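You operate a simulated robot arm through the tools that you are given. There is no shell and no other tool.

Carry out the task below with a simulated robot arm. There is one attempt and no reset: what you move stays moved.

## Task
Move the pressed pack into the wedge clamp and wedge it.
Fine: it is in the hand press: green button once, then tray out; set the pack lengthwise at the clamp's open end, push it in to the stop, wedge home; other packs stay.
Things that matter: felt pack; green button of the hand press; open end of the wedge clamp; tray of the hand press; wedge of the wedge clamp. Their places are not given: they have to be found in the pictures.

Only the result counts: the job must be done as asked and must still hold three seconds after the hand-in. Knocking over, shifting, dropping, spilling or breaking anything else fails it.

## Robot
A 7-joint arm with a two-finger parallel gripper, fixed in place. Base frame: the origin is at the foot of the arm, x ahead of it, y to its left, z up; the work surface is at about z = 0. Readings come in m, degrees, newtons and seconds.
With the tool pointing down near the work surface it reaches from about 0.24 to 0.62 m from the base axis. Its first joint turns from -66.0 to 66.0 degrees. Payload 2.6 kg.
Tool frame: the origin (TCP) lies between the finger pads and is the grasp point; the fingertips stand 0.03 m ahead of it; z points along the fingers, y is the line along which they close. Largest opening 0.094 m; finger width 0.028, thickness 0.01; the body of the gripper, 0.05 by 0.096 m, starts 0.055 m behind the TCP.
Orientation is that of the tool frame in the base frame, as a unit quaternion [w, x, y, z]. With the fingers straight down and closing along the base's y, the tool's x points along the base's -x, its y along +y and its z along -z.

## Interface
- The arm moves only by the tool send_rows. Its arguments are lists of equal length, an entry for each row: "translation": the shift along the tool's x, y, z in units of 20 mm (1.0 is 20 mm), a list of three; "rot": the turn, a rotation vector about the tool's x, y, z in units of 4 degrees (1.0 is 4 degrees), a list of three; "grip": the opening, from 0 (shut) to 1 (fully open). In form: {"translation": [[tx, ty, tz], ...], "rot": [[wx, wy, wz], ...], "grip": [grip, ...]}. A call has 1 to 20 rows; each row shifts and turns the commanded pose from where the row before left it, along the tool's axes as they then stand. A call with a number of a shift or a turn outside -1 to 1 is refused whole. Each row takes 0.2 s and may step no farther than 0.05 m and 8.6 degrees from the row before; otherwise, or with a gripper value out of range, the whole call is refused. Where a pose cannot be reached the arm comes as near as it can. A force on the tool above 90 N (or 10 N above the force at the start of the call, whichever is more), or a blocked arm, ends the call early, and 0.2 s more pass. Each finger travels about 0.072 m/s and halts on what it meets, pressing with about 38 N; the grip force reading is that of the motor and also rises with nothing between the fingers. The clock runs only during rows and for 0.2 s after the last one: add rows that do not move to give the fingers time. The reply holds the time, the measured pose of the TCP, the force on the tool along the base axes, the opening and the grip force, in the units named above and with some noise, with the torque about the TCP (base axes, N m) and any sound that the robot's microphone picked up.
- Cameras (640 x 400 px; columns grow to the right, rows downward): "scene" is fixed at [0.0485, 0.4492, 0.5539]; the picture's right is [-0.61, -0.80, 0.00], its down [-0.52, 0.39, -0.76] and it looks along [0.60, -0.46, -0.65] (base axes); focal length 227 px, centre (320, 200). "wrist" rides on the gripper at [0.076, 0.014, -0.103] in the tool frame; the picture's right is [-0.18, 0.98, 0.00], its down [-0.75, -0.14, -0.64] and it looks along [-0.63, -0.12, 0.77] (tool axes); focal length 243 px, centre (320, 200).
- grab_frame(camera): a new picture of that camera. The clock stands still meanwhile.
- measure_at(camera, pixels): for up to 12 pixels [column, row] of the newest picture of that camera ("zoom" is the newest enlarged one), the place [x, y, z] in the base frame of the surface seen there, good to about 0.002 m. The clock stands still meanwhile.
- enlarge(camera, box): a new picture of the part [left, top, right, bottom] of that camera's present view, enlarged. The clock stands still meanwhile.
- hand_in(): hands the job in; it is judged then, once.

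Unless the task says otherwise, let go and move clear before handing in.

The tools are called after "Request:" by a JSON object that holds its "name" and its "arguments". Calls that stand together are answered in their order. send_rows: Moves the arm, as the interface text tells. Its arguments: {"type":"object","properties":{"translation":{"type":"array","items":{"type":"array","items":{"type":"number"}}},"rot":{"type":"array","items":{"type":"array","items":{"type":"number"}}},"grip":{"type":"array","items":{"type":"number"}}},"required":["translation","rot","grip"]} The other tools are called the same way: grab_frame (camera) takes a picture; measure_at (camera, pixels) gives the place of the surface under pixels of a picture; enlarge (camera, box) takes an enlarged picture of a part of a camera's view; hand_in () hands the job in.

At the start:

```text
time: 0.0
tcp_pos: [0.3609, 0.0172, 0.3693]
tcp_rot: [0.0, 0.0, 1.0, 0.001]
wrist_force: [0.0, -0.6, 0.2]
wrist_torque: [0.0, -0.03, 0.0]
finger_gap: 0.0942
gripper_force: 0.1
```

scene: 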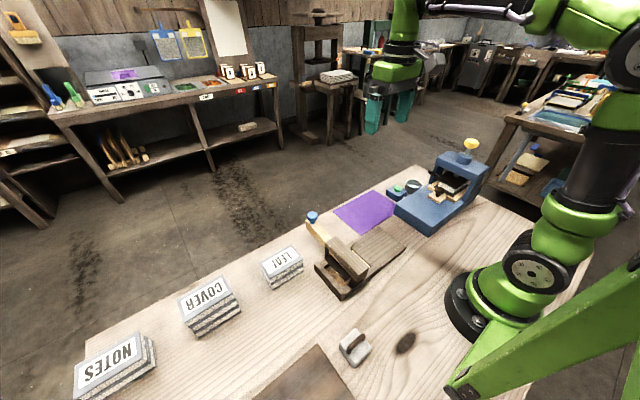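
wrist: 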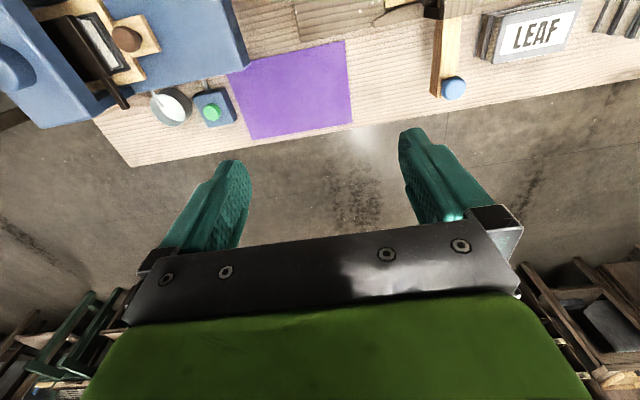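

The scene shows the blue hand press near (440,195), the green button near (396,190), the wooden clamp near (345,265), and three labelled packs. I'll enlarge the views to see the details.

Request:
{"name": "enlarge", "arguments": {"camera": "scene", "box": [370, 130, 500, 240]}}

Request:
{"name": "enlarge", "arguments": {"camera": "wrist", "box": [0, 0, 240, 150]}}

Request:
{"name": "enlarge", "arguments": {"camera": "scene", "box": [290, 195, 420, 305]}}

```text
3.64 times, centred on (435, 185) of scene
```

zoom: 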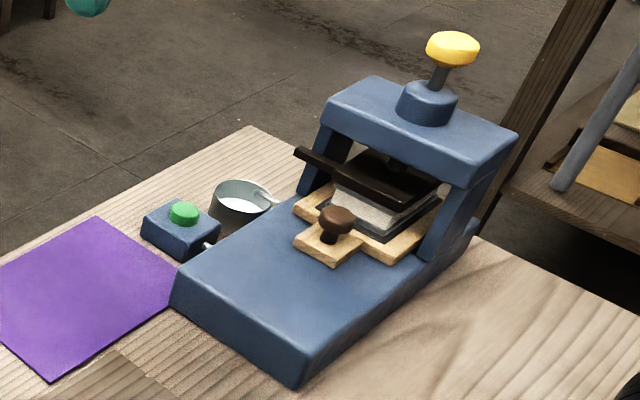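

```text
2.67 times, centred on (120, 75) of wrist
```

zoom: 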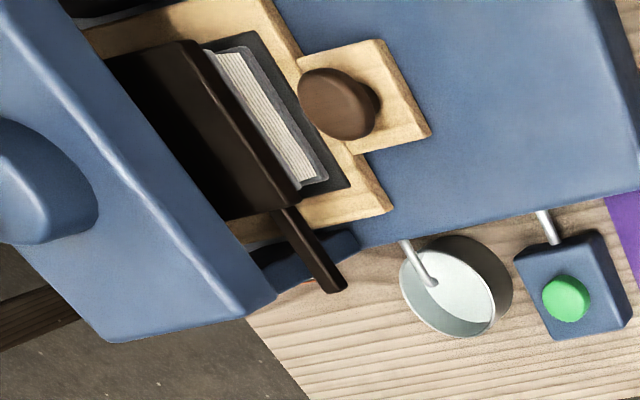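

```text
3.64 times, centred on (355, 250) of scene
```

zoom: 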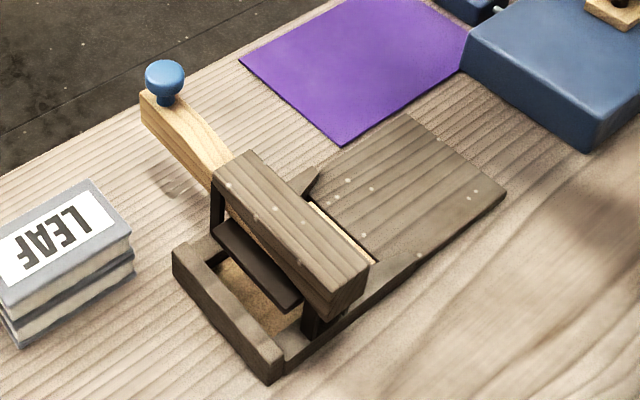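

I need positions for the press features (green button, tray knob, pack, lever, cup) and the clamp features. I'll measure these through scene pixels.

Request:
{"name": "measure_at", "arguments": {"camera": "zoom", "pixels": [[164, 78], [145, 95], [215, 165], [250, 155], [365, 270], [330, 305], [270, 378], [180, 255], [408, 117], [505, 188], [310, 175], [375, 262]]}}

Request:
{"name": "measure_at", "arguments": {"camera": "wrist", "pixels": [[212, 112], [126, 39], [95, 40], [110, 60], [80, 10], [175, 107], [60, 50], [126, 106], [5, 70], [150, 45], [245, 70], [145, 80]]}}

Request:
{"name": "enlarge", "arguments": {"camera": "scene", "box": [420, 140, 500, 215]}}

```text
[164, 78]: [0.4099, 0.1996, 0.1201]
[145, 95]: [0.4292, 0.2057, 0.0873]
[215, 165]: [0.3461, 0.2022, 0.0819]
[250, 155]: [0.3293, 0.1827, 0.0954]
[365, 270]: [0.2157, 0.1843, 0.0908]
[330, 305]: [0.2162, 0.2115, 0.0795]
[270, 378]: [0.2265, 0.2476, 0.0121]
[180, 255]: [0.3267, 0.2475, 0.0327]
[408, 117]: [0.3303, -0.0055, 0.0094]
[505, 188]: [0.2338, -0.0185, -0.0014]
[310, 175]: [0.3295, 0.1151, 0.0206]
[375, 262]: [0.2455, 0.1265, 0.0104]
```

```text
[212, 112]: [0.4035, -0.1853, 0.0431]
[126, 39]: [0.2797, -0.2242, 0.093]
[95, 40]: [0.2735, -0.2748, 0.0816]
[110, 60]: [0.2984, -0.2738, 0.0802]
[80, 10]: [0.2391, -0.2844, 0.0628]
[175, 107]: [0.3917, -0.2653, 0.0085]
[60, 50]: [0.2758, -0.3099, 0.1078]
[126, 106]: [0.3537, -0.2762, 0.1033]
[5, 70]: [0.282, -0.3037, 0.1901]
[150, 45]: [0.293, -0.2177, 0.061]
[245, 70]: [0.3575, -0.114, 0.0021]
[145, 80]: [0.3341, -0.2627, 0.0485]
```

```text
5.33 times, centred on (460, 178) of scene
```

zoom: 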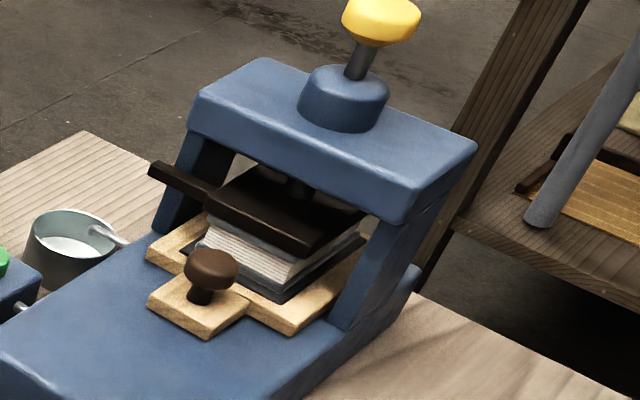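

The green button sits at about (0.4035, -0.185, 0.043) and the tray knob at about (0.28, -0.224, 0.093). I'll close the gripper and move above the button, staying well clear of it for now.

Request:
{"name": "send_rows", "arguments": {"translation": [[-0.2, -0.92, 0.4], [-0.2, -0.92, 0.7], [-0.2, -0.92, 0.8], [-0.2, -0.92, 0.8], [-0.2, -0.92, 0.8], [-0.2, -0.92, 0.8], [-0.2, -0.92, 0.8], [-0.2, -0.92, 0.8], [-0.2, -0.92, 0.8], [-0.2, -0.92, 0.8], [-0.13, -0.92, 0.8], [0, 0, 0], [0, 0, 0]], "rot": [[0, 0, 0], [0, 0, 0], [0, 0, 0], [0, 0, 0], [0, 0, 0], [0, 0, 0], [0, 0, 0], [0, 0, 0], [0, 0, 0], [0, 0, 0], [0, 0, 0], [0, 0, 0], [0, 0, 0]], "grip": [0, 0, 0, 0, 0, 0, 0, 0, 0, 0, 0, 0, 0]}}

Request:
{"name": "grab_frame", "arguments": {"camera": "wrist"}}

Request:
{"name": "grab_frame", "arguments": {"camera": "scene"}}

```text
time: 2.8
tcp_pos: [0.4026, -0.1851, 0.2015]
tcp_rot: [-0.001, 0.0, 1.0, 0.0]
wrist_force: [0.1, -0.4, 0.5]
wrist_torque: [0.02, -0.01, 0.01]
finger_gap: 0.0
gripper_force: 33.1
```

```text
taken
```

wrist: 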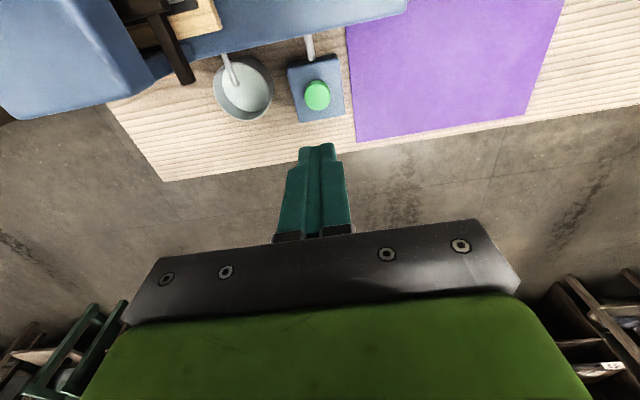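

```text
taken
```

scene: 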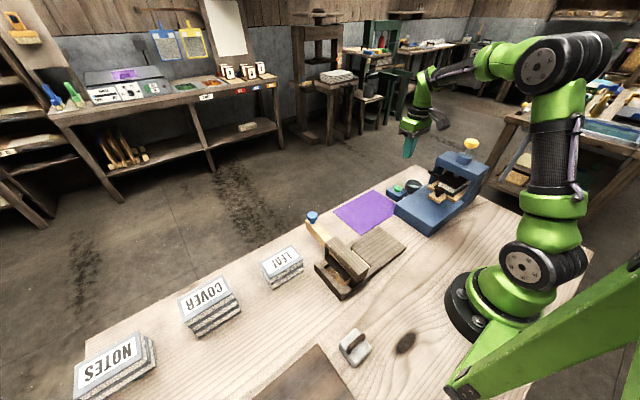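

The button appears at (316,95) in the wrist view. I'll measure it along with its surroundings.

Request:
{"name": "measure_at", "arguments": {"camera": "wrist", "pixels": [[318, 95], [318, 84], [318, 106], [307, 95], [328, 95], [300, 110], [335, 75], [265, 85], [220, 90], [243, 60], [243, 115], [185, 75]]}}

Request:
{"name": "enlarge", "arguments": {"camera": "scene", "box": [380, 130, 500, 240]}}

```text
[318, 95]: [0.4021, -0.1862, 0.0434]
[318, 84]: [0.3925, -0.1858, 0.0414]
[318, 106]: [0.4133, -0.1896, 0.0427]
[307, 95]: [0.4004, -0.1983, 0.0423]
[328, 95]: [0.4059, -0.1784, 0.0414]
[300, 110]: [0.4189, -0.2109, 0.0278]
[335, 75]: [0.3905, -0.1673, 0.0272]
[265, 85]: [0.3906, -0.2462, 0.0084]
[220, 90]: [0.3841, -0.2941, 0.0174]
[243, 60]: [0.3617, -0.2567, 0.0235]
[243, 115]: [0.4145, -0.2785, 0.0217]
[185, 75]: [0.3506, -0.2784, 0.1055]
```

```text
3.64 times, centred on (440, 185) of scene
```

zoom: 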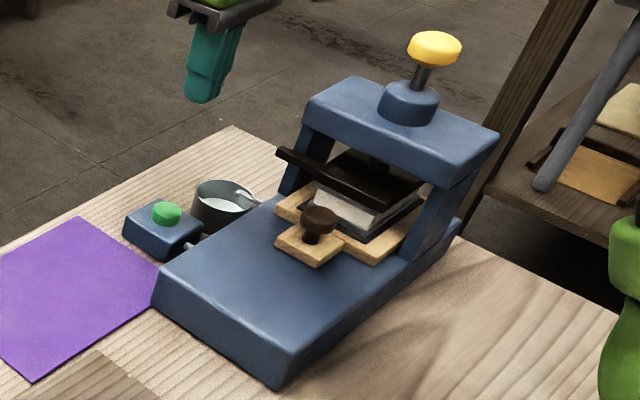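

The button's centre is (0.403, -0.187) with its top at z≈0.043. I'll bring the fingertips to just above it first.

Request:
{"name": "send_rows", "arguments": {"translation": [[0, -0.1, 1], [0, 0, 1], [0, 0, 1], [0, 0, 1], [0, 0, 1], [0, 0, 0.8], [0, 0, 0]], "rot": [[0, 0, 0], [0, 0, 0], [0, 0, 0], [0, 0, 0], [0, 0, 0], [0, 0, 0], [0, 0, 0]], "grip": [0, 0, 0, 0, 0, 0, 0]}}

Request:
{"name": "grab_frame", "arguments": {"camera": "wrist"}}

```text
time: 4.4
tcp_pos: [0.4029, -0.188, 0.0852]
tcp_rot: [0.0, 0.0, 1.0, 0.001]
wrist_force: [0.4, -0.3, -1.3]
wrist_torque: [0.02, -0.01, 0.01]
finger_gap: 0.0004
gripper_force: 33.3
```

```text
taken
```

wrist: 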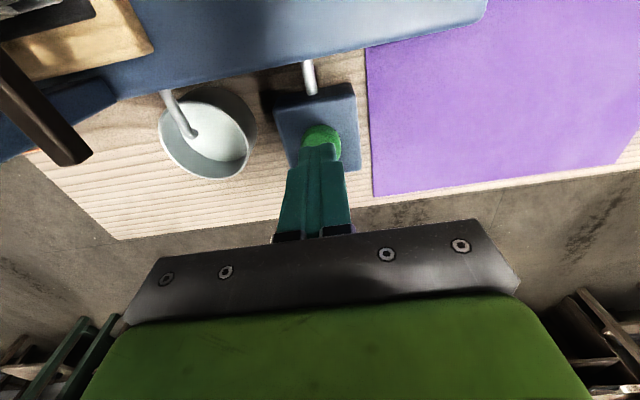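

The tips are directly over the button at (320,145). I'll press down slowly in small steps while watching the force and the microphone.

Request:
{"name": "send_rows", "arguments": {"translation": [[0, 0, 0.4], [0, 0, 0.15], [0, 0, 0.1], [0, 0, 0.1], [0, 0, 0.1], [0, 0, 0]], "rot": [[0, 0, 0], [0, 0, 0], [0, 0, 0], [0, 0, 0], [0, 0, 0], [0, 0, 0]], "grip": [0, 0, 0, 0, 0, 0]}}

```text
time: 5.8
tcp_pos: [0.4023, -0.1872, 0.0688]
tcp_rot: [0.001, 0.0, 1.0, 0.0]
wrist_force: [0.2, 0.4, 2.6]
wrist_torque: [0.02, -0.03, 0.04]
finger_gap: 0.0
gripper_force: 32.9
heard: click
```

The microphone heard a click, so the button has been pressed once. I'll retract straight up and look at the press.

Request:
{"name": "send_rows", "arguments": {"translation": [[0, 0, -1], [0, 0, -1], [0, 0, -1], [0, 0, -1], [0, 0, -1], [0, 0, -1], [0, 0, 0], [0, 0, 0]], "rot": [[0, 0, 0], [0, 0, 0], [0, 0, 0], [0, 0, 0], [0, 0, 0], [0, 0, 0], [0, 0, 0], [0, 0, 0]], "grip": [0, 0, 0, 0, 0, 0, 0, 0]}}

Request:
{"name": "enlarge", "arguments": {"camera": "scene", "box": [380, 130, 500, 240]}}

Request:
{"name": "grab_frame", "arguments": {"camera": "wrist"}}

```text
time: 7.6
tcp_pos: [0.4034, -0.1874, 0.1893]
tcp_rot: [0.0, 0.0, 1.0, 0.0]
wrist_force: [-0.1, -1.5, 0.3]
wrist_torque: [-0.03, -0.03, -0.02]
finger_gap: 0.0001
gripper_force: 32.6
```

```text
3.64 times, centred on (440, 185) of scene
```

zoom: 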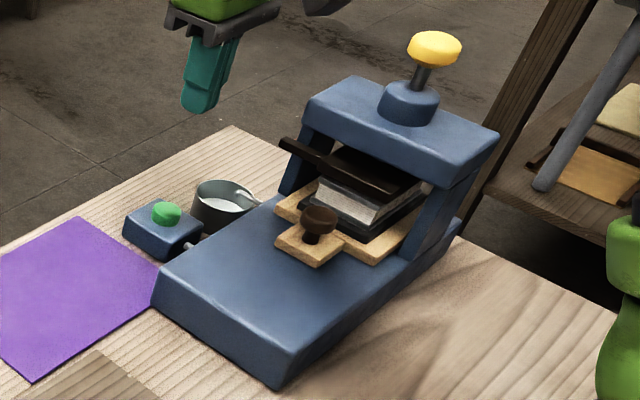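

```text
taken
```

wrist: 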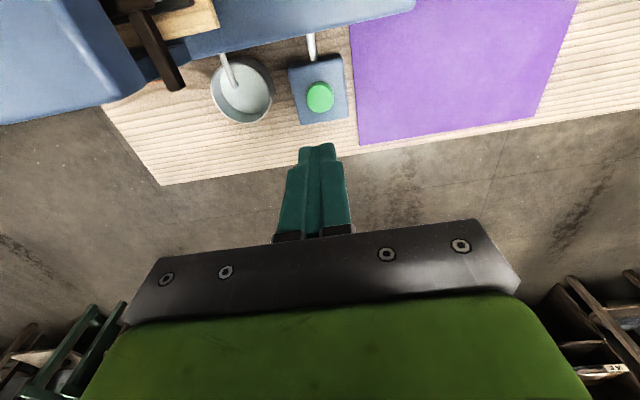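

The platen has started to rise above the pack. I'll let it finish by waiting a couple of seconds, then look again.

Request:
{"name": "send_rows", "arguments": {"translation": [[0, 0, -0.5], [0, 0, -0.5], [0, 0, -0.5], [0, 0, 0], [0, 0, 0], [0, 0, 0], [0, 0, 0], [0, 0, 0], [0, 0, 0], [0, 0, 0]], "rot": [[0, 0, 0], [0, 0, 0], [0, 0, 0], [0, 0, 0], [0, 0, 0], [0, 0, 0], [0, 0, 0], [0, 0, 0], [0, 0, 0], [0, 0, 0]], "grip": [0, 0, 0, 0, 0, 0, 0, 0, 0, 0]}}

Request:
{"name": "enlarge", "arguments": {"camera": "scene", "box": [415, 135, 495, 210]}}

```text
time: 9.8
tcp_pos: [0.4028, -0.1887, 0.2203]
tcp_rot: [0.001, 0.0, 1.0, 0.0]
wrist_force: [0.7, -1.0, -0.9]
wrist_torque: [-0.01, 0.01, -0.02]
finger_gap: 0.0002
gripper_force: 32.8
```

```text
5.33 times, centred on (455, 172) of scene
```

zoom: 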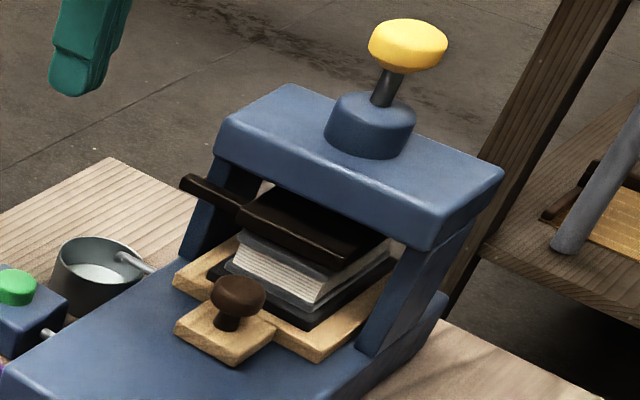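

The platen looks raised with the pack free beneath it. I'll measure the pack, platen, tray and knob points.

Request:
{"name": "measure_at", "arguments": {"camera": "zoom", "pixels": [[240, 290], [237, 310], [195, 330], [270, 330], [205, 363], [235, 240], [320, 298], [315, 250], [330, 268], [232, 270], [295, 315], [210, 272]]}}

Request:
{"name": "enlarge", "arguments": {"camera": "wrist", "box": [0, 0, 240, 150]}}

```text
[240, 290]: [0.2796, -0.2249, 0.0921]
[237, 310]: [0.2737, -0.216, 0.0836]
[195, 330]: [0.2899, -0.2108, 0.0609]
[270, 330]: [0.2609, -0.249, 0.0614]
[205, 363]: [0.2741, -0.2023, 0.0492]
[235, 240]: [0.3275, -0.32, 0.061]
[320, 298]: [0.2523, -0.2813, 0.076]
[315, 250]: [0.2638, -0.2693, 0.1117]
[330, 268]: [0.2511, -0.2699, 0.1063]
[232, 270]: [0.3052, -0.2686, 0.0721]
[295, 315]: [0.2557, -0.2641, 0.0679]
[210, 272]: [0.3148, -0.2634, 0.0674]
```

```text
2.67 times, centred on (120, 75) of wrist
```

zoom: 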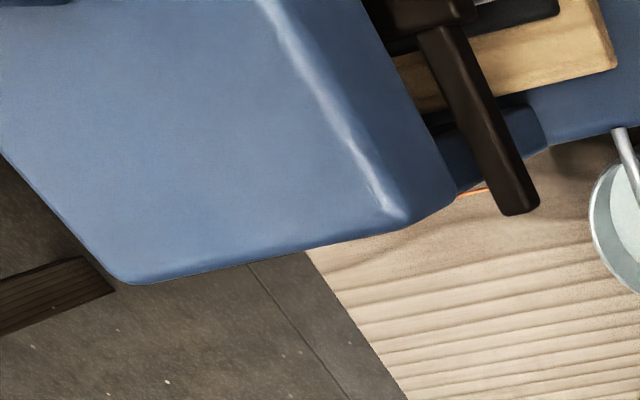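

The tray's slide direction should follow the press's long axis. I'll measure the base edges to get that heading accurately.

Request:
{"name": "grab_frame", "arguments": {"camera": "scene"}}

Request:
{"name": "enlarge", "arguments": {"camera": "scene", "box": [380, 150, 500, 240]}}

```text
taken
```

scene: 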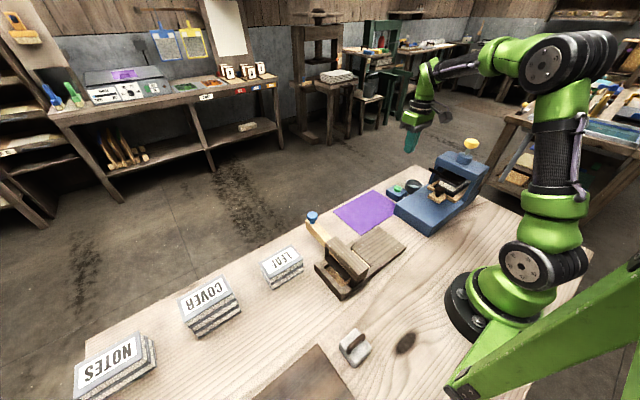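

```text
4.44 times, centred on (440, 195) of scene
```

zoom: 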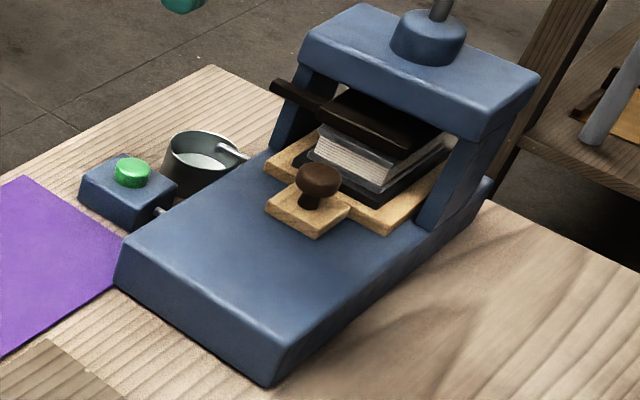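

Request:
{"name": "measure_at", "arguments": {"camera": "zoom", "pixels": [[135, 245], [275, 335], [200, 292], [265, 150], [420, 225], [340, 290], [268, 160], [385, 228], [270, 205], [315, 233], [345, 210], [200, 195]]}}

Request:
{"name": "measure_at", "arguments": {"camera": "scene", "pixels": [[470, 145], [335, 210], [362, 234], [405, 340], [320, 375]]}}

```text
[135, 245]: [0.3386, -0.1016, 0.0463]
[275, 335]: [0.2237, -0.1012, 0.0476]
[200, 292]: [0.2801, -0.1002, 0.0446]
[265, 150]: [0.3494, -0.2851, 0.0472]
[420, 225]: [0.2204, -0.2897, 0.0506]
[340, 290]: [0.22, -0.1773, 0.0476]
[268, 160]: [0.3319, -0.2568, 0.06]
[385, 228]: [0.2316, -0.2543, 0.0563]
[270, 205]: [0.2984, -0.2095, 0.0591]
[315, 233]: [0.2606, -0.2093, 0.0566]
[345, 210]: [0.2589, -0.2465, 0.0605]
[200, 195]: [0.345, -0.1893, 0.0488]
```

```text
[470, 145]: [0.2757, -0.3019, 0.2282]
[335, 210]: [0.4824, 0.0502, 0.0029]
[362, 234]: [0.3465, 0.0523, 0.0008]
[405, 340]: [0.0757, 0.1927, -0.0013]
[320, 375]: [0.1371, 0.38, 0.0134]
```

The press is aligned with the base axes: the tray tab is at x≈0.26–0.30 with its front at y≈-0.209, and it slides toward +y. I'll measure the crossbar's front and the yellow knob to check gripper clearance.

Request:
{"name": "measure_at", "arguments": {"camera": "zoom", "pixels": [[310, 45], [400, 90], [480, 110], [310, 65], [395, 105], [470, 135], [330, 100], [430, 40], [345, 120], [380, 150], [320, 185], [280, 90]]}}

Request:
{"name": "measure_at", "arguments": {"camera": "scene", "pixels": [[464, 145], [471, 150], [477, 146], [466, 156]]}}

```text
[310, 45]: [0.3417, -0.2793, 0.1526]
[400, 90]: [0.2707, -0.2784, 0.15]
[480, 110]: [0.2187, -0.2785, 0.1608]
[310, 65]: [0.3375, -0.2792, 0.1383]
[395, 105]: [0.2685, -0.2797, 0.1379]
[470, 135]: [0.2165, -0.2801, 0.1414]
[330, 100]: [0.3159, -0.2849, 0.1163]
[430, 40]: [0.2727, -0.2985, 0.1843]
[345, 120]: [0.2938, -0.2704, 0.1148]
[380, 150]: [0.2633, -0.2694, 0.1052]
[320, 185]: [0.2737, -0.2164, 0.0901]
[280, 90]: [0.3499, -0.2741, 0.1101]
```

```text
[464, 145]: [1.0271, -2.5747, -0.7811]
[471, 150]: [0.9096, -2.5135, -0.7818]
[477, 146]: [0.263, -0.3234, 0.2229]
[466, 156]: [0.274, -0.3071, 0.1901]
```

The crossbar's front face is at y≈-0.279, which leaves enough room for a grip on the knob with the fingers closing along x. I'll turn the tool 90° about its axis while staying up high.

Request:
{"name": "send_rows", "arguments": {"translation": [[0, 0, 0], [0, 0, 0], [0, 0, 0], [0, 0, 0], [0, 0, 0], [0, 0, 0], [0, 0, 0], [0, 0, 0], [0, 0, 0], [0, 0, 0], [0, 0, 0], [0, 0, 0], [0, 0, 0], [0, 0, 0], [0, 0, 0], [0, 0, 0], [0, 0, 0], [0, 0, 0], [0, 0, 0], [0, 0, 0]], "rot": [[0, 0, 1], [0, 0, 1], [0, 0, 1], [0, 0, 1], [0, 0, 1], [0, 0, 1], [0, 0, 1], [0, 0, 1], [0, 0, 1], [0, 0, 1], [0, 0, 1], [0, 0, 1], [0, 0, 1], [0, 0, 1], [0, 0, 1], [0, 0, 1], [0, 0, 1], [0, 0, 1], [0, 0, 1], [0, 0, 1]], "grip": [0, 0, 0, 0, 0, 0, 0, 0, 0, 0, 0, 0, 0, 0, 0, 0, 0, 0, 0, 0]}}

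Request:
{"name": "send_rows", "arguments": {"translation": [[0, 0, 0], [0, 0, 0], [0, 0, 0], [0, 0, 0], [0, 0, 0]], "rot": [[0, 0, 1], [0, 0, 1], [0, 0, 0.5], [0, 0, 0], [0, 0, 0]], "grip": [0.5, 0.5, 0.5, 0.5, 0.5]}}

```text
time: 14.0
tcp_pos: [0.4032, -0.1877, 0.22]
tcp_rot: [0.0, 0.644, 0.765, 0.0]
wrist_force: [0.4, 1.2, 1.0]
wrist_torque: [0.0, 0.01, -0.01]
finger_gap: 0.0
gripper_force: 32.9
```

```text
time: 15.2
tcp_pos: [0.4028, -0.1879, 0.2201]
tcp_rot: [0.0, 0.708, 0.707, -0.001]
wrist_force: [-0.1, 0.5, 0.0]
wrist_torque: [0.02, 0.01, 0.01]
finger_gap: 0.0471
gripper_force: 0.1
```

The tool's x axis now points along base +y and its y axis along base +x. I'll move to a point in front of the knob.

Request:
{"name": "send_rows", "arguments": {"translation": [[0, -0.88, 0.1], [0, -0.88, 0.1], [0, -0.88, 0.1], [0, -0.88, 0.2], [0, -0.88, 0.5], [0, -0.88, 0.5], [0, -0.88, 0.5], [0, 0, 0]], "rot": [[0, 0, 0], [0, 0, 0], [0, 0, 0], [0, 0, 0], [0, 0, 0], [0, 0, 0], [0, 0, 0], [0, 0, 0]], "grip": [0.5, 0.5, 0.5, 0.5, 0.5, 0.5, 0.5, 0.5]}}

Request:
{"name": "grab_frame", "arguments": {"camera": "wrist"}}

Request:
{"name": "grab_frame", "arguments": {"camera": "scene"}}

```text
time: 17.0
tcp_pos: [0.2811, -0.1877, 0.1797]
tcp_rot: [0.0, 0.707, 0.707, 0.001]
wrist_force: [-0.3, -0.2, -0.9]
wrist_torque: [-0.04, 0.01, 0.0]
finger_gap: 0.0469
gripper_force: 0.1
```

```text
taken
```

wrist: 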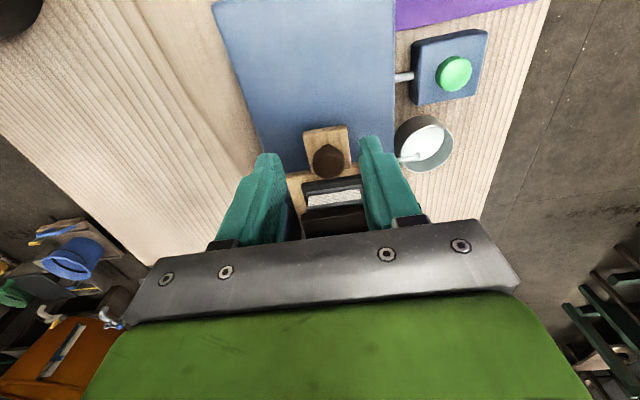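

```text
taken
```

scene: 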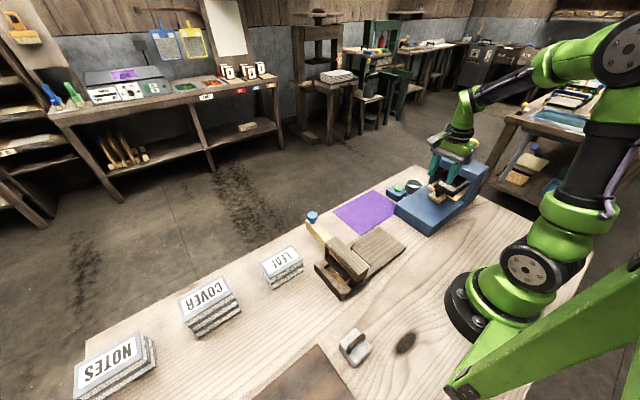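

The knob is visible at (328,160) in the wrist view, nicely between the fingers. I'll enlarge it and measure the knob.

Request:
{"name": "enlarge", "arguments": {"camera": "wrist", "box": [270, 110, 400, 240]}}

Request:
{"name": "measure_at", "arguments": {"camera": "wrist", "pixels": [[328, 160], [315, 160], [341, 160], [328, 148], [328, 172], [310, 135], [345, 130], [313, 196], [355, 192], [335, 198], [300, 180], [335, 183]]}}

```text
3.08 times, centred on (335, 175) of wrist
```

zoom: 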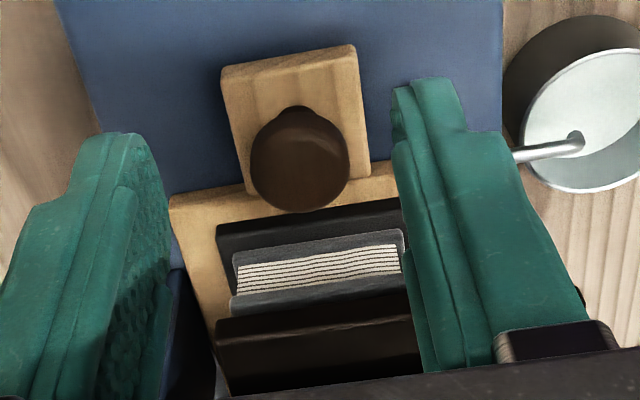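

```text
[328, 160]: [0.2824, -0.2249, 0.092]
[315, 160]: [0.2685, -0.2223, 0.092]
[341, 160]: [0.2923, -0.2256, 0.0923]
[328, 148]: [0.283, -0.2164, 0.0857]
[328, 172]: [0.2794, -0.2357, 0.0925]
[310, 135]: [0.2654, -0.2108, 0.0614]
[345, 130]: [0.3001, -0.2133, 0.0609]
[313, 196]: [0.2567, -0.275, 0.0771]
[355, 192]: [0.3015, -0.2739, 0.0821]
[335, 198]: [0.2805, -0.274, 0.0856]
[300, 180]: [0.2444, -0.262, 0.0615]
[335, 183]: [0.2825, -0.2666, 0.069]
```

The knob's centre is (0.281, -0.2255), its head is about 26 mm wide and its top is at z≈0.0925. I'll go down around it with the tips at z≈0.068, above the tray tab at z≈0.061, then close.

Request:
{"name": "send_rows", "arguments": {"translation": [[-0.6, 0, 0.5], [-0.6, 0, 0.7], [-0.6, 0, 0.8], [0, 0, 0.8], [0, 0, 0.7], [0, 0, 0.55], [0, 0, 0], [0, 0, 0], [0, 0, 0], [0, 0, 0], [0, 0, 0]], "rot": [[0, 0, 0], [0, 0, 0], [0, 0, 0], [0, 0, 0], [0, 0, 0], [0, 0, 0], [0, 0, 0], [0, 0, 0], [0, 0, 0], [0, 0, 0], [0, 0, 0]], "grip": [0.5, 0.5, 0.5, 0.5, 0.5, 0.5, 0.5, 0.1, 0.1, 0.1, 0.1]}}

Request:
{"name": "grab_frame", "arguments": {"camera": "wrist"}}

Request:
{"name": "enlarge", "arguments": {"camera": "scene", "box": [400, 110, 520, 220]}}

```text
time: 19.4
tcp_pos: [0.2811, -0.2224, 0.0986]
tcp_rot: [-0.001, 0.708, 0.706, -0.001]
wrist_force: [-10.9, -0.4, -2.3]
wrist_torque: [-0.05, 0.13, -0.12]
finger_gap: 0.0292
gripper_force: 45.3
```

```text
taken
```

wrist: 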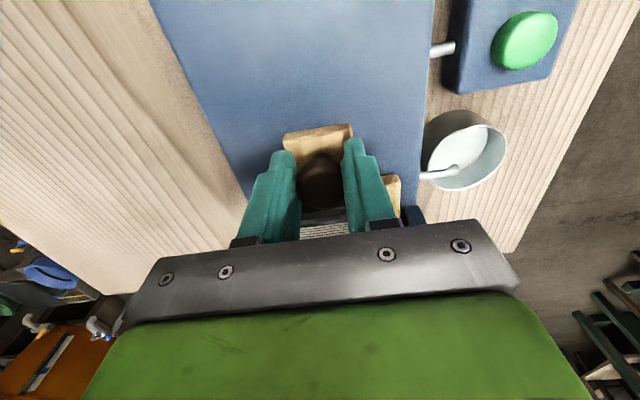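

```text
3.64 times, centred on (460, 165) of scene
```

zoom: 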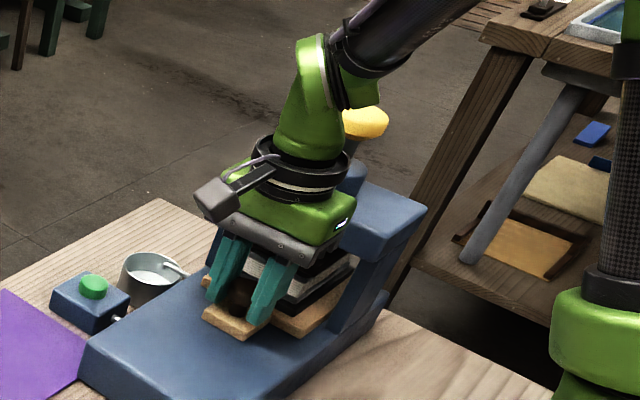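

The fingers hold the knob with a gap of 0.029. I'll pull the tray slowly along +y and watch the force.

Request:
{"name": "send_rows", "arguments": {"translation": [[0.1, -0.03, 0], [0.2, 0, 0], [0.3, 0, 0], [0.35, 0, 0], [0.35, 0, 0], [0.35, 0, 0], [0.35, 0, 0], [0.35, 0, 0], [0.35, 0, 0], [0.3, 0, 0], [0.2, 0, 0], [0.1, 0, 0], [0, 0, 0]], "rot": [[0, 0, 0], [0, 0, 0], [0, 0, 0], [0, 0, 0], [0, 0, 0], [0, 0, 0], [0, 0, 0], [0, 0, 0], [0, 0, 0], [0, 0, 0], [0, 0, 0], [0, 0, 0], [0, 0, 0]], "grip": [0.1, 0.1, 0.1, 0.1, 0.1, 0.1, 0.1, 0.1, 0.1, 0.1, 0.1, 0.1, 0.1]}}

Request:
{"name": "grab_frame", "arguments": {"camera": "wrist"}}

Request:
{"name": "enlarge", "arguments": {"camera": "scene", "box": [380, 130, 500, 240]}}

```text
time: 22.2
tcp_pos: [0.281, -0.1568, 0.099]
tcp_rot: [0.001, 0.707, 0.707, 0.0]
wrist_force: [-4.0, 0.4, 8.5]
wrist_torque: [0.0, 0.02, -0.17]
finger_gap: 0.0293
gripper_force: 44.8
```

```text
taken
```

wrist: 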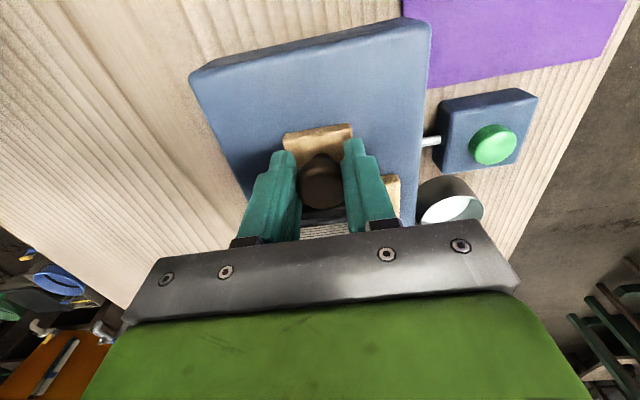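

```text
3.64 times, centred on (440, 185) of scene
```

zoom: 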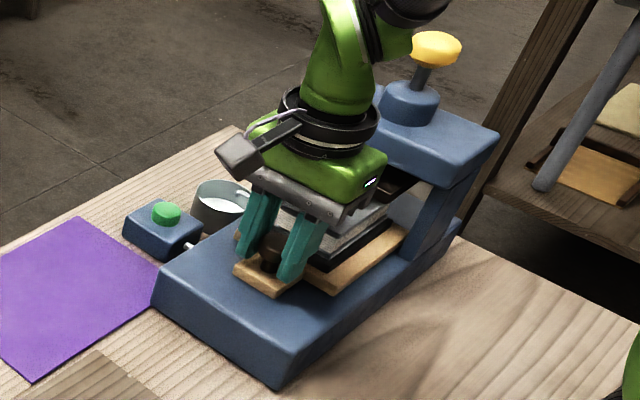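

The tray has followed by 66 mm with little resistance. I'll keep pulling gently, watching for the end stop.

Request:
{"name": "send_rows", "arguments": {"translation": [[0.1, 0, 0], [0.2, 0, 0], [0.25, 0, 0], [0.25, 0, 0], [0.25, 0, 0], [0.25, 0, 0], [0.25, 0, 0], [0.15, 0, 0], [0.1, 0, 0], [0, 0, 0]], "rot": [[0, 0, 0], [0, 0, 0], [0, 0, 0], [0, 0, 0], [0, 0, 0], [0, 0, 0], [0, 0, 0], [0, 0, 0], [0, 0, 0], [0, 0, 0]], "grip": [0.1, 0.1, 0.1, 0.1, 0.1, 0.1, 0.1, 0.1, 0.1, 0.1]}}

Request:
{"name": "grab_frame", "arguments": {"camera": "wrist"}}

Request:
{"name": "enlarge", "arguments": {"camera": "scene", "box": [380, 130, 500, 240]}}

```text
time: 24.4
tcp_pos: [0.2808, -0.1225, 0.0978]
tcp_rot: [0.001, 0.707, 0.707, 0.0]
wrist_force: [4.7, -0.7, 11.5]
wrist_torque: [-0.35, -0.06, 0.14]
finger_gap: 0.0294
gripper_force: 45.2
```

```text
taken
```

wrist: 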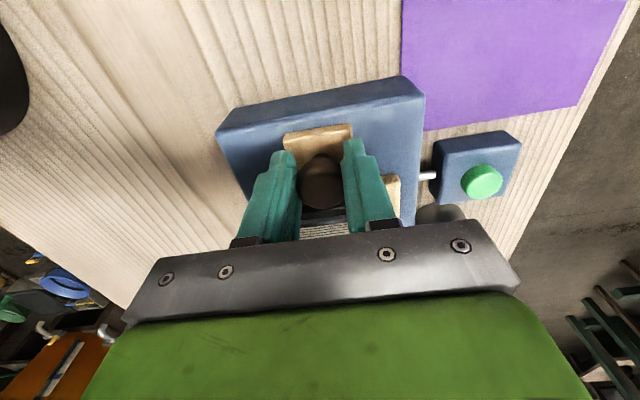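

```text
3.64 times, centred on (440, 185) of scene
```

zoom: 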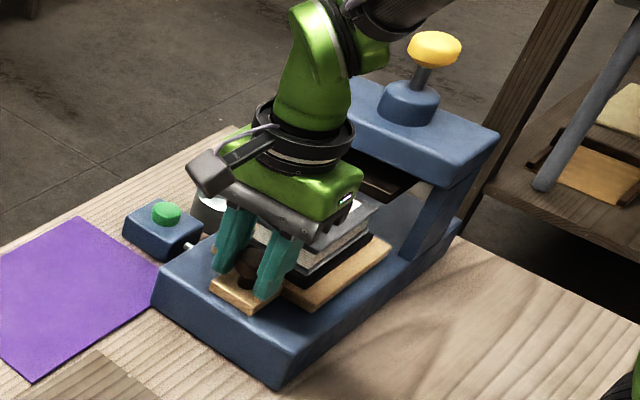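

The pack now appears to be mostly out from under the crossbar. I'll measure the tray's rear corner and the pack corner.

Request:
{"name": "measure_at", "arguments": {"camera": "zoom", "pixels": [[388, 248], [374, 205], [310, 302], [368, 243], [305, 282], [312, 260], [300, 250], [370, 225], [400, 200], [385, 180]]}}

```text
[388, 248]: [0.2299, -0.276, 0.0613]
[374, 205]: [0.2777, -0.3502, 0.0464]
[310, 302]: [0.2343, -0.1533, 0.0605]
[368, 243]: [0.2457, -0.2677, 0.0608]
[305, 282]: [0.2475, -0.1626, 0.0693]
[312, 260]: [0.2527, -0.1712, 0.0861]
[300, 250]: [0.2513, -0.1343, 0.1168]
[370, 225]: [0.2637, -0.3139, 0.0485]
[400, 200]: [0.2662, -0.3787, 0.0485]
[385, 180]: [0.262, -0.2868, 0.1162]
```

The pack's rear (y≈-0.265) is still close to the crossbar front (-0.279), so I'll pull a little further and look for the stop.

Request:
{"name": "send_rows", "arguments": {"translation": [[0.1, 0, 0], [0.15, 0, 0], [0.2, 0, 0], [0.2, 0, 0], [0.2, 0, 0], [0.15, 0, 0], [0.1, 0, 0], [0, 0, 0]], "rot": [[0, 0, 0], [0, 0, 0], [0, 0, 0], [0, 0, 0], [0, 0, 0], [0, 0, 0], [0, 0, 0], [0, 0, 0]], "grip": [0.1, 0.1, 0.1, 0.1, 0.1, 0.1, 0.1, 0.1]}}

Request:
{"name": "enlarge", "arguments": {"camera": "scene", "box": [380, 130, 500, 240]}}

```text
time: 26.2
tcp_pos: [0.2799, -0.0984, 0.0983]
tcp_rot: [0.001, 0.707, 0.707, 0.0]
wrist_force: [12.0, -0.3, 8.8]
wrist_torque: [-0.05, -0.29, -0.16]
finger_gap: 0.0295
gripper_force: 45.1
```

```text
3.64 times, centred on (440, 185) of scene
```

zoom: 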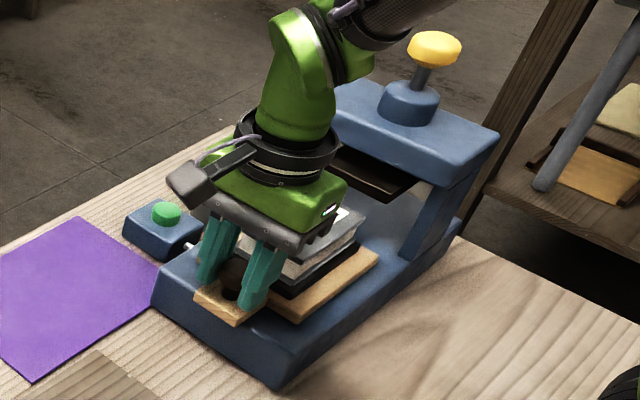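

The tray has come out about 124 mm, with no stop felt yet. It's still well supported by the deck, so I'll pull another 20 mm gently.

Request:
{"name": "send_rows", "arguments": {"translation": [[0.1, -0.05, 0], [0.15, 0, 0], [0.15, 0, 0], [0.15, 0, 0], [0.15, 0, 0], [0.15, 0, 0], [0.1, 0, 0], [0.05, 0, 0]], "rot": [[0, 0, 0], [0, 0, 0], [0, 0, 0], [0, 0, 0], [0, 0, 0], [0, 0, 0], [0, 0, 0], [0, 0, 0]], "grip": [0.1, 0.1, 0.1, 0.1, 0.1, 0.1, 0.1, 0.1]}}

Request:
{"name": "enlarge", "arguments": {"camera": "scene", "box": [380, 130, 500, 240]}}

```text
time: 28.0
tcp_pos: [0.2805, -0.079, 0.0999]
tcp_rot: [0.002, 0.706, 0.709, 0.003]
wrist_force: [7.4, -15.9, 4.4]
wrist_torque: [-0.48, -0.29, 0.14]
finger_gap: 0.0289
gripper_force: 45.1
```

```text
3.64 times, centred on (440, 185) of scene
```

zoom: 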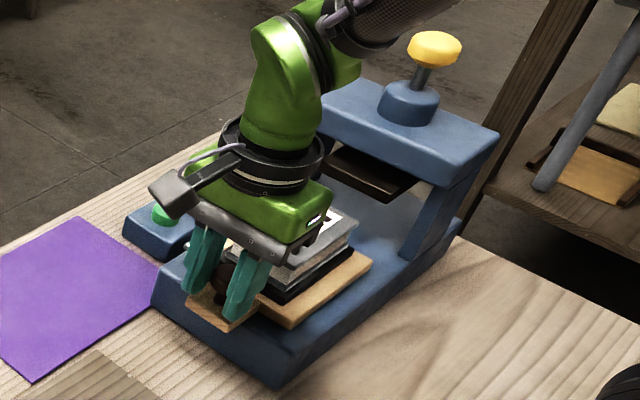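

A reaction of -15.9 N along y shows the tray has met its end stop, about 143 mm out. I'll open the fingers and rise straight up.

Request:
{"name": "send_rows", "arguments": {"translation": [[0, 0, 0], [0, 0, 0], [0, 0, 0], [0, 0, -0.5], [0, 0, -1], [0, 0, -1], [0, 0, -1], [0, 0, -1], [0, 0, -1], [0, 0, 0]], "rot": [[0, 0, 0], [0, 0, 0], [0, 0, 0], [0, 0, 0], [0, 0, 0], [0, 0, 0], [0, 0, 0], [0, 0, 0], [0, 0, 0], [0, 0, 0]], "grip": [0.5, 0.5, 0.5, 0.5, 0.5, 0.8, 1, 1, 1, 1]}}

Request:
{"name": "grab_frame", "arguments": {"camera": "wrist"}}

Request:
{"name": "enlarge", "arguments": {"camera": "scene", "box": [380, 130, 500, 240]}}

```text
time: 30.2
tcp_pos: [0.278, -0.0798, 0.2084]
tcp_rot: [0.0, 0.707, 0.707, 0.0]
wrist_force: [0.9, -0.4, -0.1]
wrist_torque: [-0.03, 0.01, -0.01]
finger_gap: 0.0939
gripper_force: 0.0
```

```text
taken
```

wrist: 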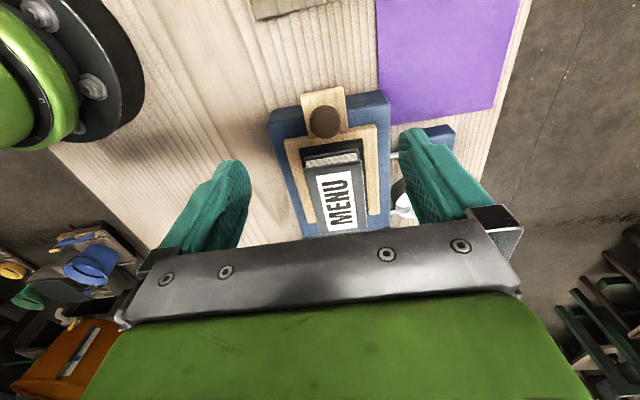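

```text
3.64 times, centred on (440, 185) of scene
```

zoom: 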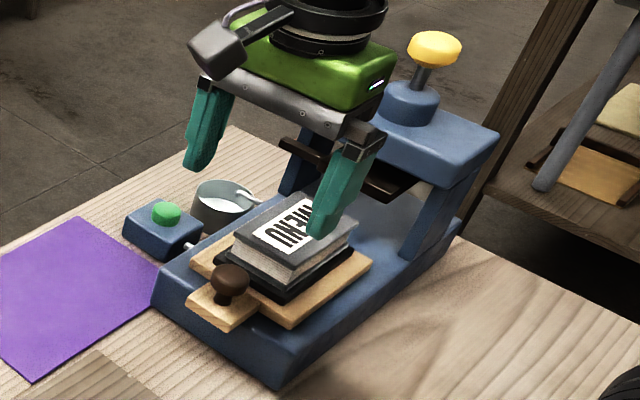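

The tray is fully out and the pack labelled MENU is exposed. I'll measure its corners and height in both views.

Request:
{"name": "enlarge", "arguments": {"camera": "wrist", "box": [260, 80, 410, 240]}}

Request:
{"name": "measure_at", "arguments": {"camera": "wrist", "pixels": [[306, 168], [361, 162], [308, 200], [366, 195], [312, 232], [370, 228], [335, 170], [335, 158], [298, 150], [363, 145], [375, 180], [300, 190]]}}

Request:
{"name": "measure_at", "arguments": {"camera": "zoom", "pixels": [[250, 205], [320, 200]]}}

```text
2.50 times, centred on (335, 160) of wrist
```

zoom: 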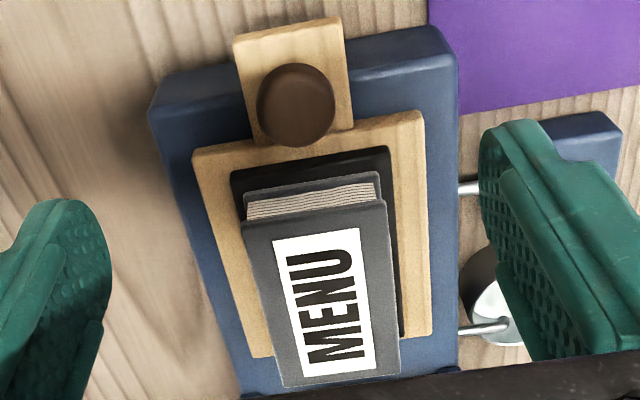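

```text
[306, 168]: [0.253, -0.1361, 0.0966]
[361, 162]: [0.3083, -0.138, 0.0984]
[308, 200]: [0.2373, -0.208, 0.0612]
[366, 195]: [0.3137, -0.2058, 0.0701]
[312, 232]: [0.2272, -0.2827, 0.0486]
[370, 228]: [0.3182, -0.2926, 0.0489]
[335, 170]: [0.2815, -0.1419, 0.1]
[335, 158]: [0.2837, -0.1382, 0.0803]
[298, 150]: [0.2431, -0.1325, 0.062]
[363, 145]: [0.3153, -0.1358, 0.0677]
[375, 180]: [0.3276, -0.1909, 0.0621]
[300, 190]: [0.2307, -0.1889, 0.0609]
```

```text
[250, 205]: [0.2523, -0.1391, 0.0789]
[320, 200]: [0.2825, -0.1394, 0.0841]
```

The pack spans about x 0.253–0.308 with its front at y≈-0.139 and its top at z≈0.099. I'll get the back edge and plate height from the enlarged view.

Request:
{"name": "measure_at", "arguments": {"camera": "zoom", "pixels": [[286, 380], [395, 368], [340, 374], [265, 310], [394, 310], [245, 240], [385, 205], [250, 180], [235, 200], [400, 330], [310, 183], [300, 240]]}}

Request:
{"name": "enlarge", "arguments": {"camera": "scene", "box": [425, 170, 485, 225]}}

```text
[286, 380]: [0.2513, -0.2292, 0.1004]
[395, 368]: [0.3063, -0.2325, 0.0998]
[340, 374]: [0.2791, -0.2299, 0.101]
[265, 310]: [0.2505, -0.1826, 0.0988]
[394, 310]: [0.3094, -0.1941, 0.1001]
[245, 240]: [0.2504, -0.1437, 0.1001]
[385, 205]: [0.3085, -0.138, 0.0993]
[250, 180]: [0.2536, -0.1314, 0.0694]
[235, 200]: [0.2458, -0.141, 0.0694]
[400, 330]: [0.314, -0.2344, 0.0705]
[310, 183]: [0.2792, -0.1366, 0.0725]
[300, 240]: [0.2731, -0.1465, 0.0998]
```

```text
7.27 times, centred on (455, 198) of scene
```

zoom: 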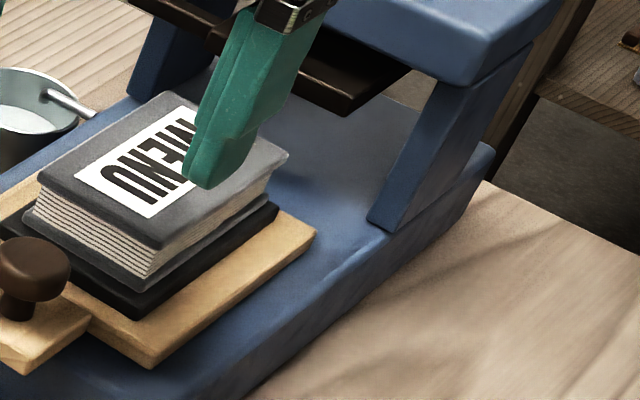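

The pack is about 58 × 93 × 30 mm, centred at (0.2795, -0.1845), with its length already along y. Next I'll study the clamp closely.

Request:
{"name": "enlarge", "arguments": {"camera": "scene", "box": [300, 205, 380, 305]}}

Request:
{"name": "enlarge", "arguments": {"camera": "scene", "box": [330, 210, 420, 280]}}

```text
4.00 times, centred on (340, 255) of scene
```

zoom: 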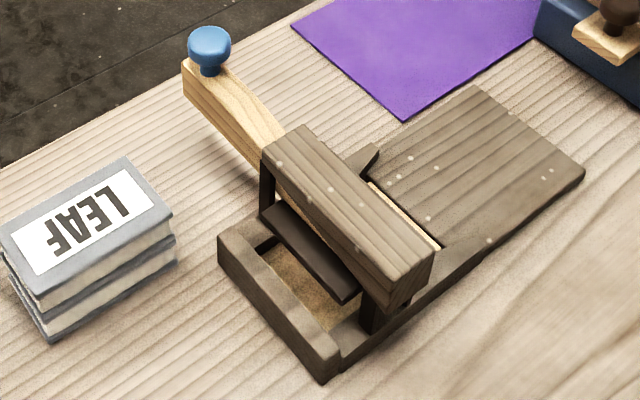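

```text
5.71 times, centred on (375, 245) of scene
```

zoom: 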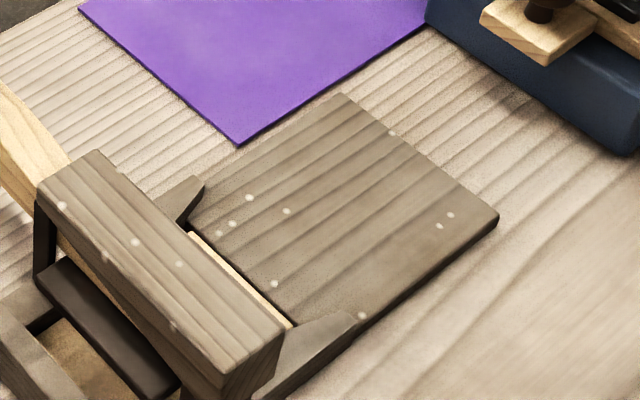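

The clamp has flared cheeks at the entrance, a crossbeam, a dark jaw plate, and a wedge running along x. I'll measure these.

Request:
{"name": "measure_at", "arguments": {"camera": "zoom", "pixels": [[340, 97], [497, 215], [360, 335], [195, 180], [205, 185], [350, 318], [245, 280], [185, 228], [300, 320], [240, 370], [110, 310], [60, 350]]}}

Request:
{"name": "measure_at", "arguments": {"camera": "scene", "pixels": [[316, 262], [320, 268], [343, 293], [347, 283], [330, 285], [322, 255], [340, 277], [313, 214], [318, 232], [310, 226], [330, 262], [362, 275]]}}

```text
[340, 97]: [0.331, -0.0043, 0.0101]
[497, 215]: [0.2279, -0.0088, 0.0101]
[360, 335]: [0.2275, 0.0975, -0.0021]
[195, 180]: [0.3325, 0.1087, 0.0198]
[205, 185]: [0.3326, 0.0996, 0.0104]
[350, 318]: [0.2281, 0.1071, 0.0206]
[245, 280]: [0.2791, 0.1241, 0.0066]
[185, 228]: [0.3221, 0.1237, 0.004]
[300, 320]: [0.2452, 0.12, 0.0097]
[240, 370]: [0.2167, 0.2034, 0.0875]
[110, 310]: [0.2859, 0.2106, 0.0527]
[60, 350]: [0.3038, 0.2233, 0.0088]
```

```text
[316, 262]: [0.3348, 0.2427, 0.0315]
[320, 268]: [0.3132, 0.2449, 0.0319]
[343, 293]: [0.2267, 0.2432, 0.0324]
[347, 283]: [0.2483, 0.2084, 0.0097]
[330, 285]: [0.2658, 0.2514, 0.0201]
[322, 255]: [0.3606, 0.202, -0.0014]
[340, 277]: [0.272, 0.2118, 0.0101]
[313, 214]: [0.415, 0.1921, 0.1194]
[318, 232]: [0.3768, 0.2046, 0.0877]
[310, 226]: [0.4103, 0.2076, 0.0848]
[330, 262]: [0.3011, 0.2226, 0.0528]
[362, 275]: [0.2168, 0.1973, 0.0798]
```

The platform's top is at z≈0.010 and the stop sits at y≈0.243. I'll measure the beam's edges, the jaw's edges and the channel's inner width more exactly.

Request:
{"name": "enlarge", "arguments": {"camera": "scene", "box": [308, 230, 368, 305]}}

```text
5.33 times, centred on (338, 268) of scene
```

zoom: 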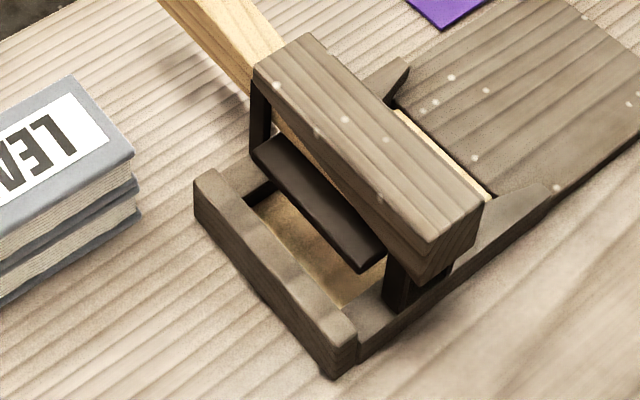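

Request:
{"name": "measure_at", "arguments": {"camera": "zoom", "pixels": [[310, 36], [478, 200], [440, 236], [258, 70], [260, 148], [372, 262], [290, 150], [352, 325], [240, 200], [265, 190], [375, 300], [212, 178]]}}

Request:
{"name": "measure_at", "arguments": {"camera": "zoom", "pixels": [[300, 225], [340, 305], [390, 75], [398, 108], [490, 195], [545, 188], [400, 62], [380, 270], [400, 290], [440, 275], [365, 240], [310, 215]]}}

```text
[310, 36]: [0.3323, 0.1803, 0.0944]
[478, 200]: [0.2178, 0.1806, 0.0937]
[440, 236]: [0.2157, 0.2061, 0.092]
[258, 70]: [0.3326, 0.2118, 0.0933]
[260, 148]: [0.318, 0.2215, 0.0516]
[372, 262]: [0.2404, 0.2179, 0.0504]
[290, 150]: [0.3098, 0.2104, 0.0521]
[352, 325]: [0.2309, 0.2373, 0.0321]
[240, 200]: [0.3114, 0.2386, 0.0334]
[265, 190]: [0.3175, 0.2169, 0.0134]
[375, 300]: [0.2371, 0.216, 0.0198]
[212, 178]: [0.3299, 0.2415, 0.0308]
```

```text
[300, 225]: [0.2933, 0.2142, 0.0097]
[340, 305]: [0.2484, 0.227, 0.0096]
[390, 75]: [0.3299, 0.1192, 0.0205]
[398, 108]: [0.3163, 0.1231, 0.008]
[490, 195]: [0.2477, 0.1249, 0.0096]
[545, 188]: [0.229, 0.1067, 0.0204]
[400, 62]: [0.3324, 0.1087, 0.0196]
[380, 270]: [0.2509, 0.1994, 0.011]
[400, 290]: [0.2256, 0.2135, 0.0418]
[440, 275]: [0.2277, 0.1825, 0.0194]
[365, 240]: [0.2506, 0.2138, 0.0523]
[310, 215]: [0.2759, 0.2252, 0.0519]
```

The beam spans y 0.180–0.210, the stop's inner face is at y≈0.228, and the floor is at z≈0.010, so a 30 mm pack will fit under the jaw. Now I'll move over the pack and go down, open, with the tips at z≈0.075.

Request:
{"name": "send_rows", "arguments": {"translation": [[-0.9, 0.07, 0], [-0.9, 0, 0], [-0.9, 0, 0], [-0.9, 0, 0], [-0.9, 0, 0], [-0.74, 0, 0.3], [0, 0, 0.9], [0, 0, 0.9], [0, 0, 0.9], [0, 0, 0.8], [0, 0, 0]], "rot": [[0, 0, 0], [0, 0, 0], [0, 0, 0], [0, 0, 0], [0, 0, 0], [0, 0, 0], [0, 0, 0], [0, 0, 0], [0, 0, 0], [0, 0, 0], [0, 0, 0]], "grip": [1, 1, 1, 1, 1, 1, 1, 1, 1, 1, 1]}}

Request:
{"name": "grab_frame", "arguments": {"camera": "wrist"}}

Request:
{"name": "enlarge", "arguments": {"camera": "scene", "box": [390, 120, 510, 230]}}

```text
time: 32.6
tcp_pos: [0.2798, -0.1855, 0.1318]
tcp_rot: [0.0, 0.707, 0.707, 0.0]
wrist_force: [-0.1, 0.7, 0.0]
wrist_torque: [0.01, -0.03, 0.0]
finger_gap: 0.094
gripper_force: 0.1
```

```text
taken
```

wrist: 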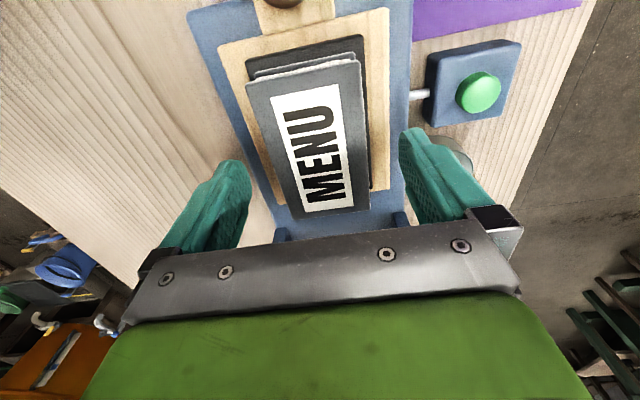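

```text
3.64 times, centred on (450, 175) of scene
```

zoom: 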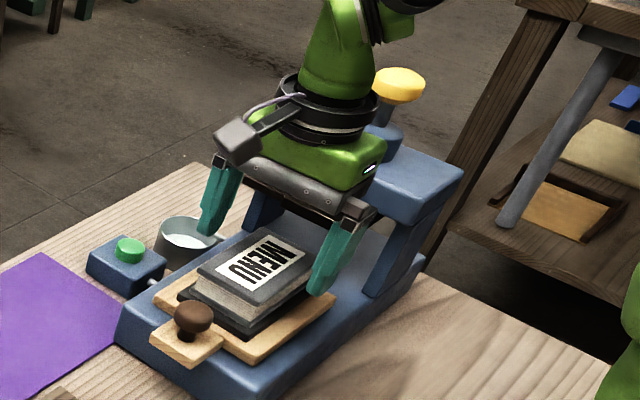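

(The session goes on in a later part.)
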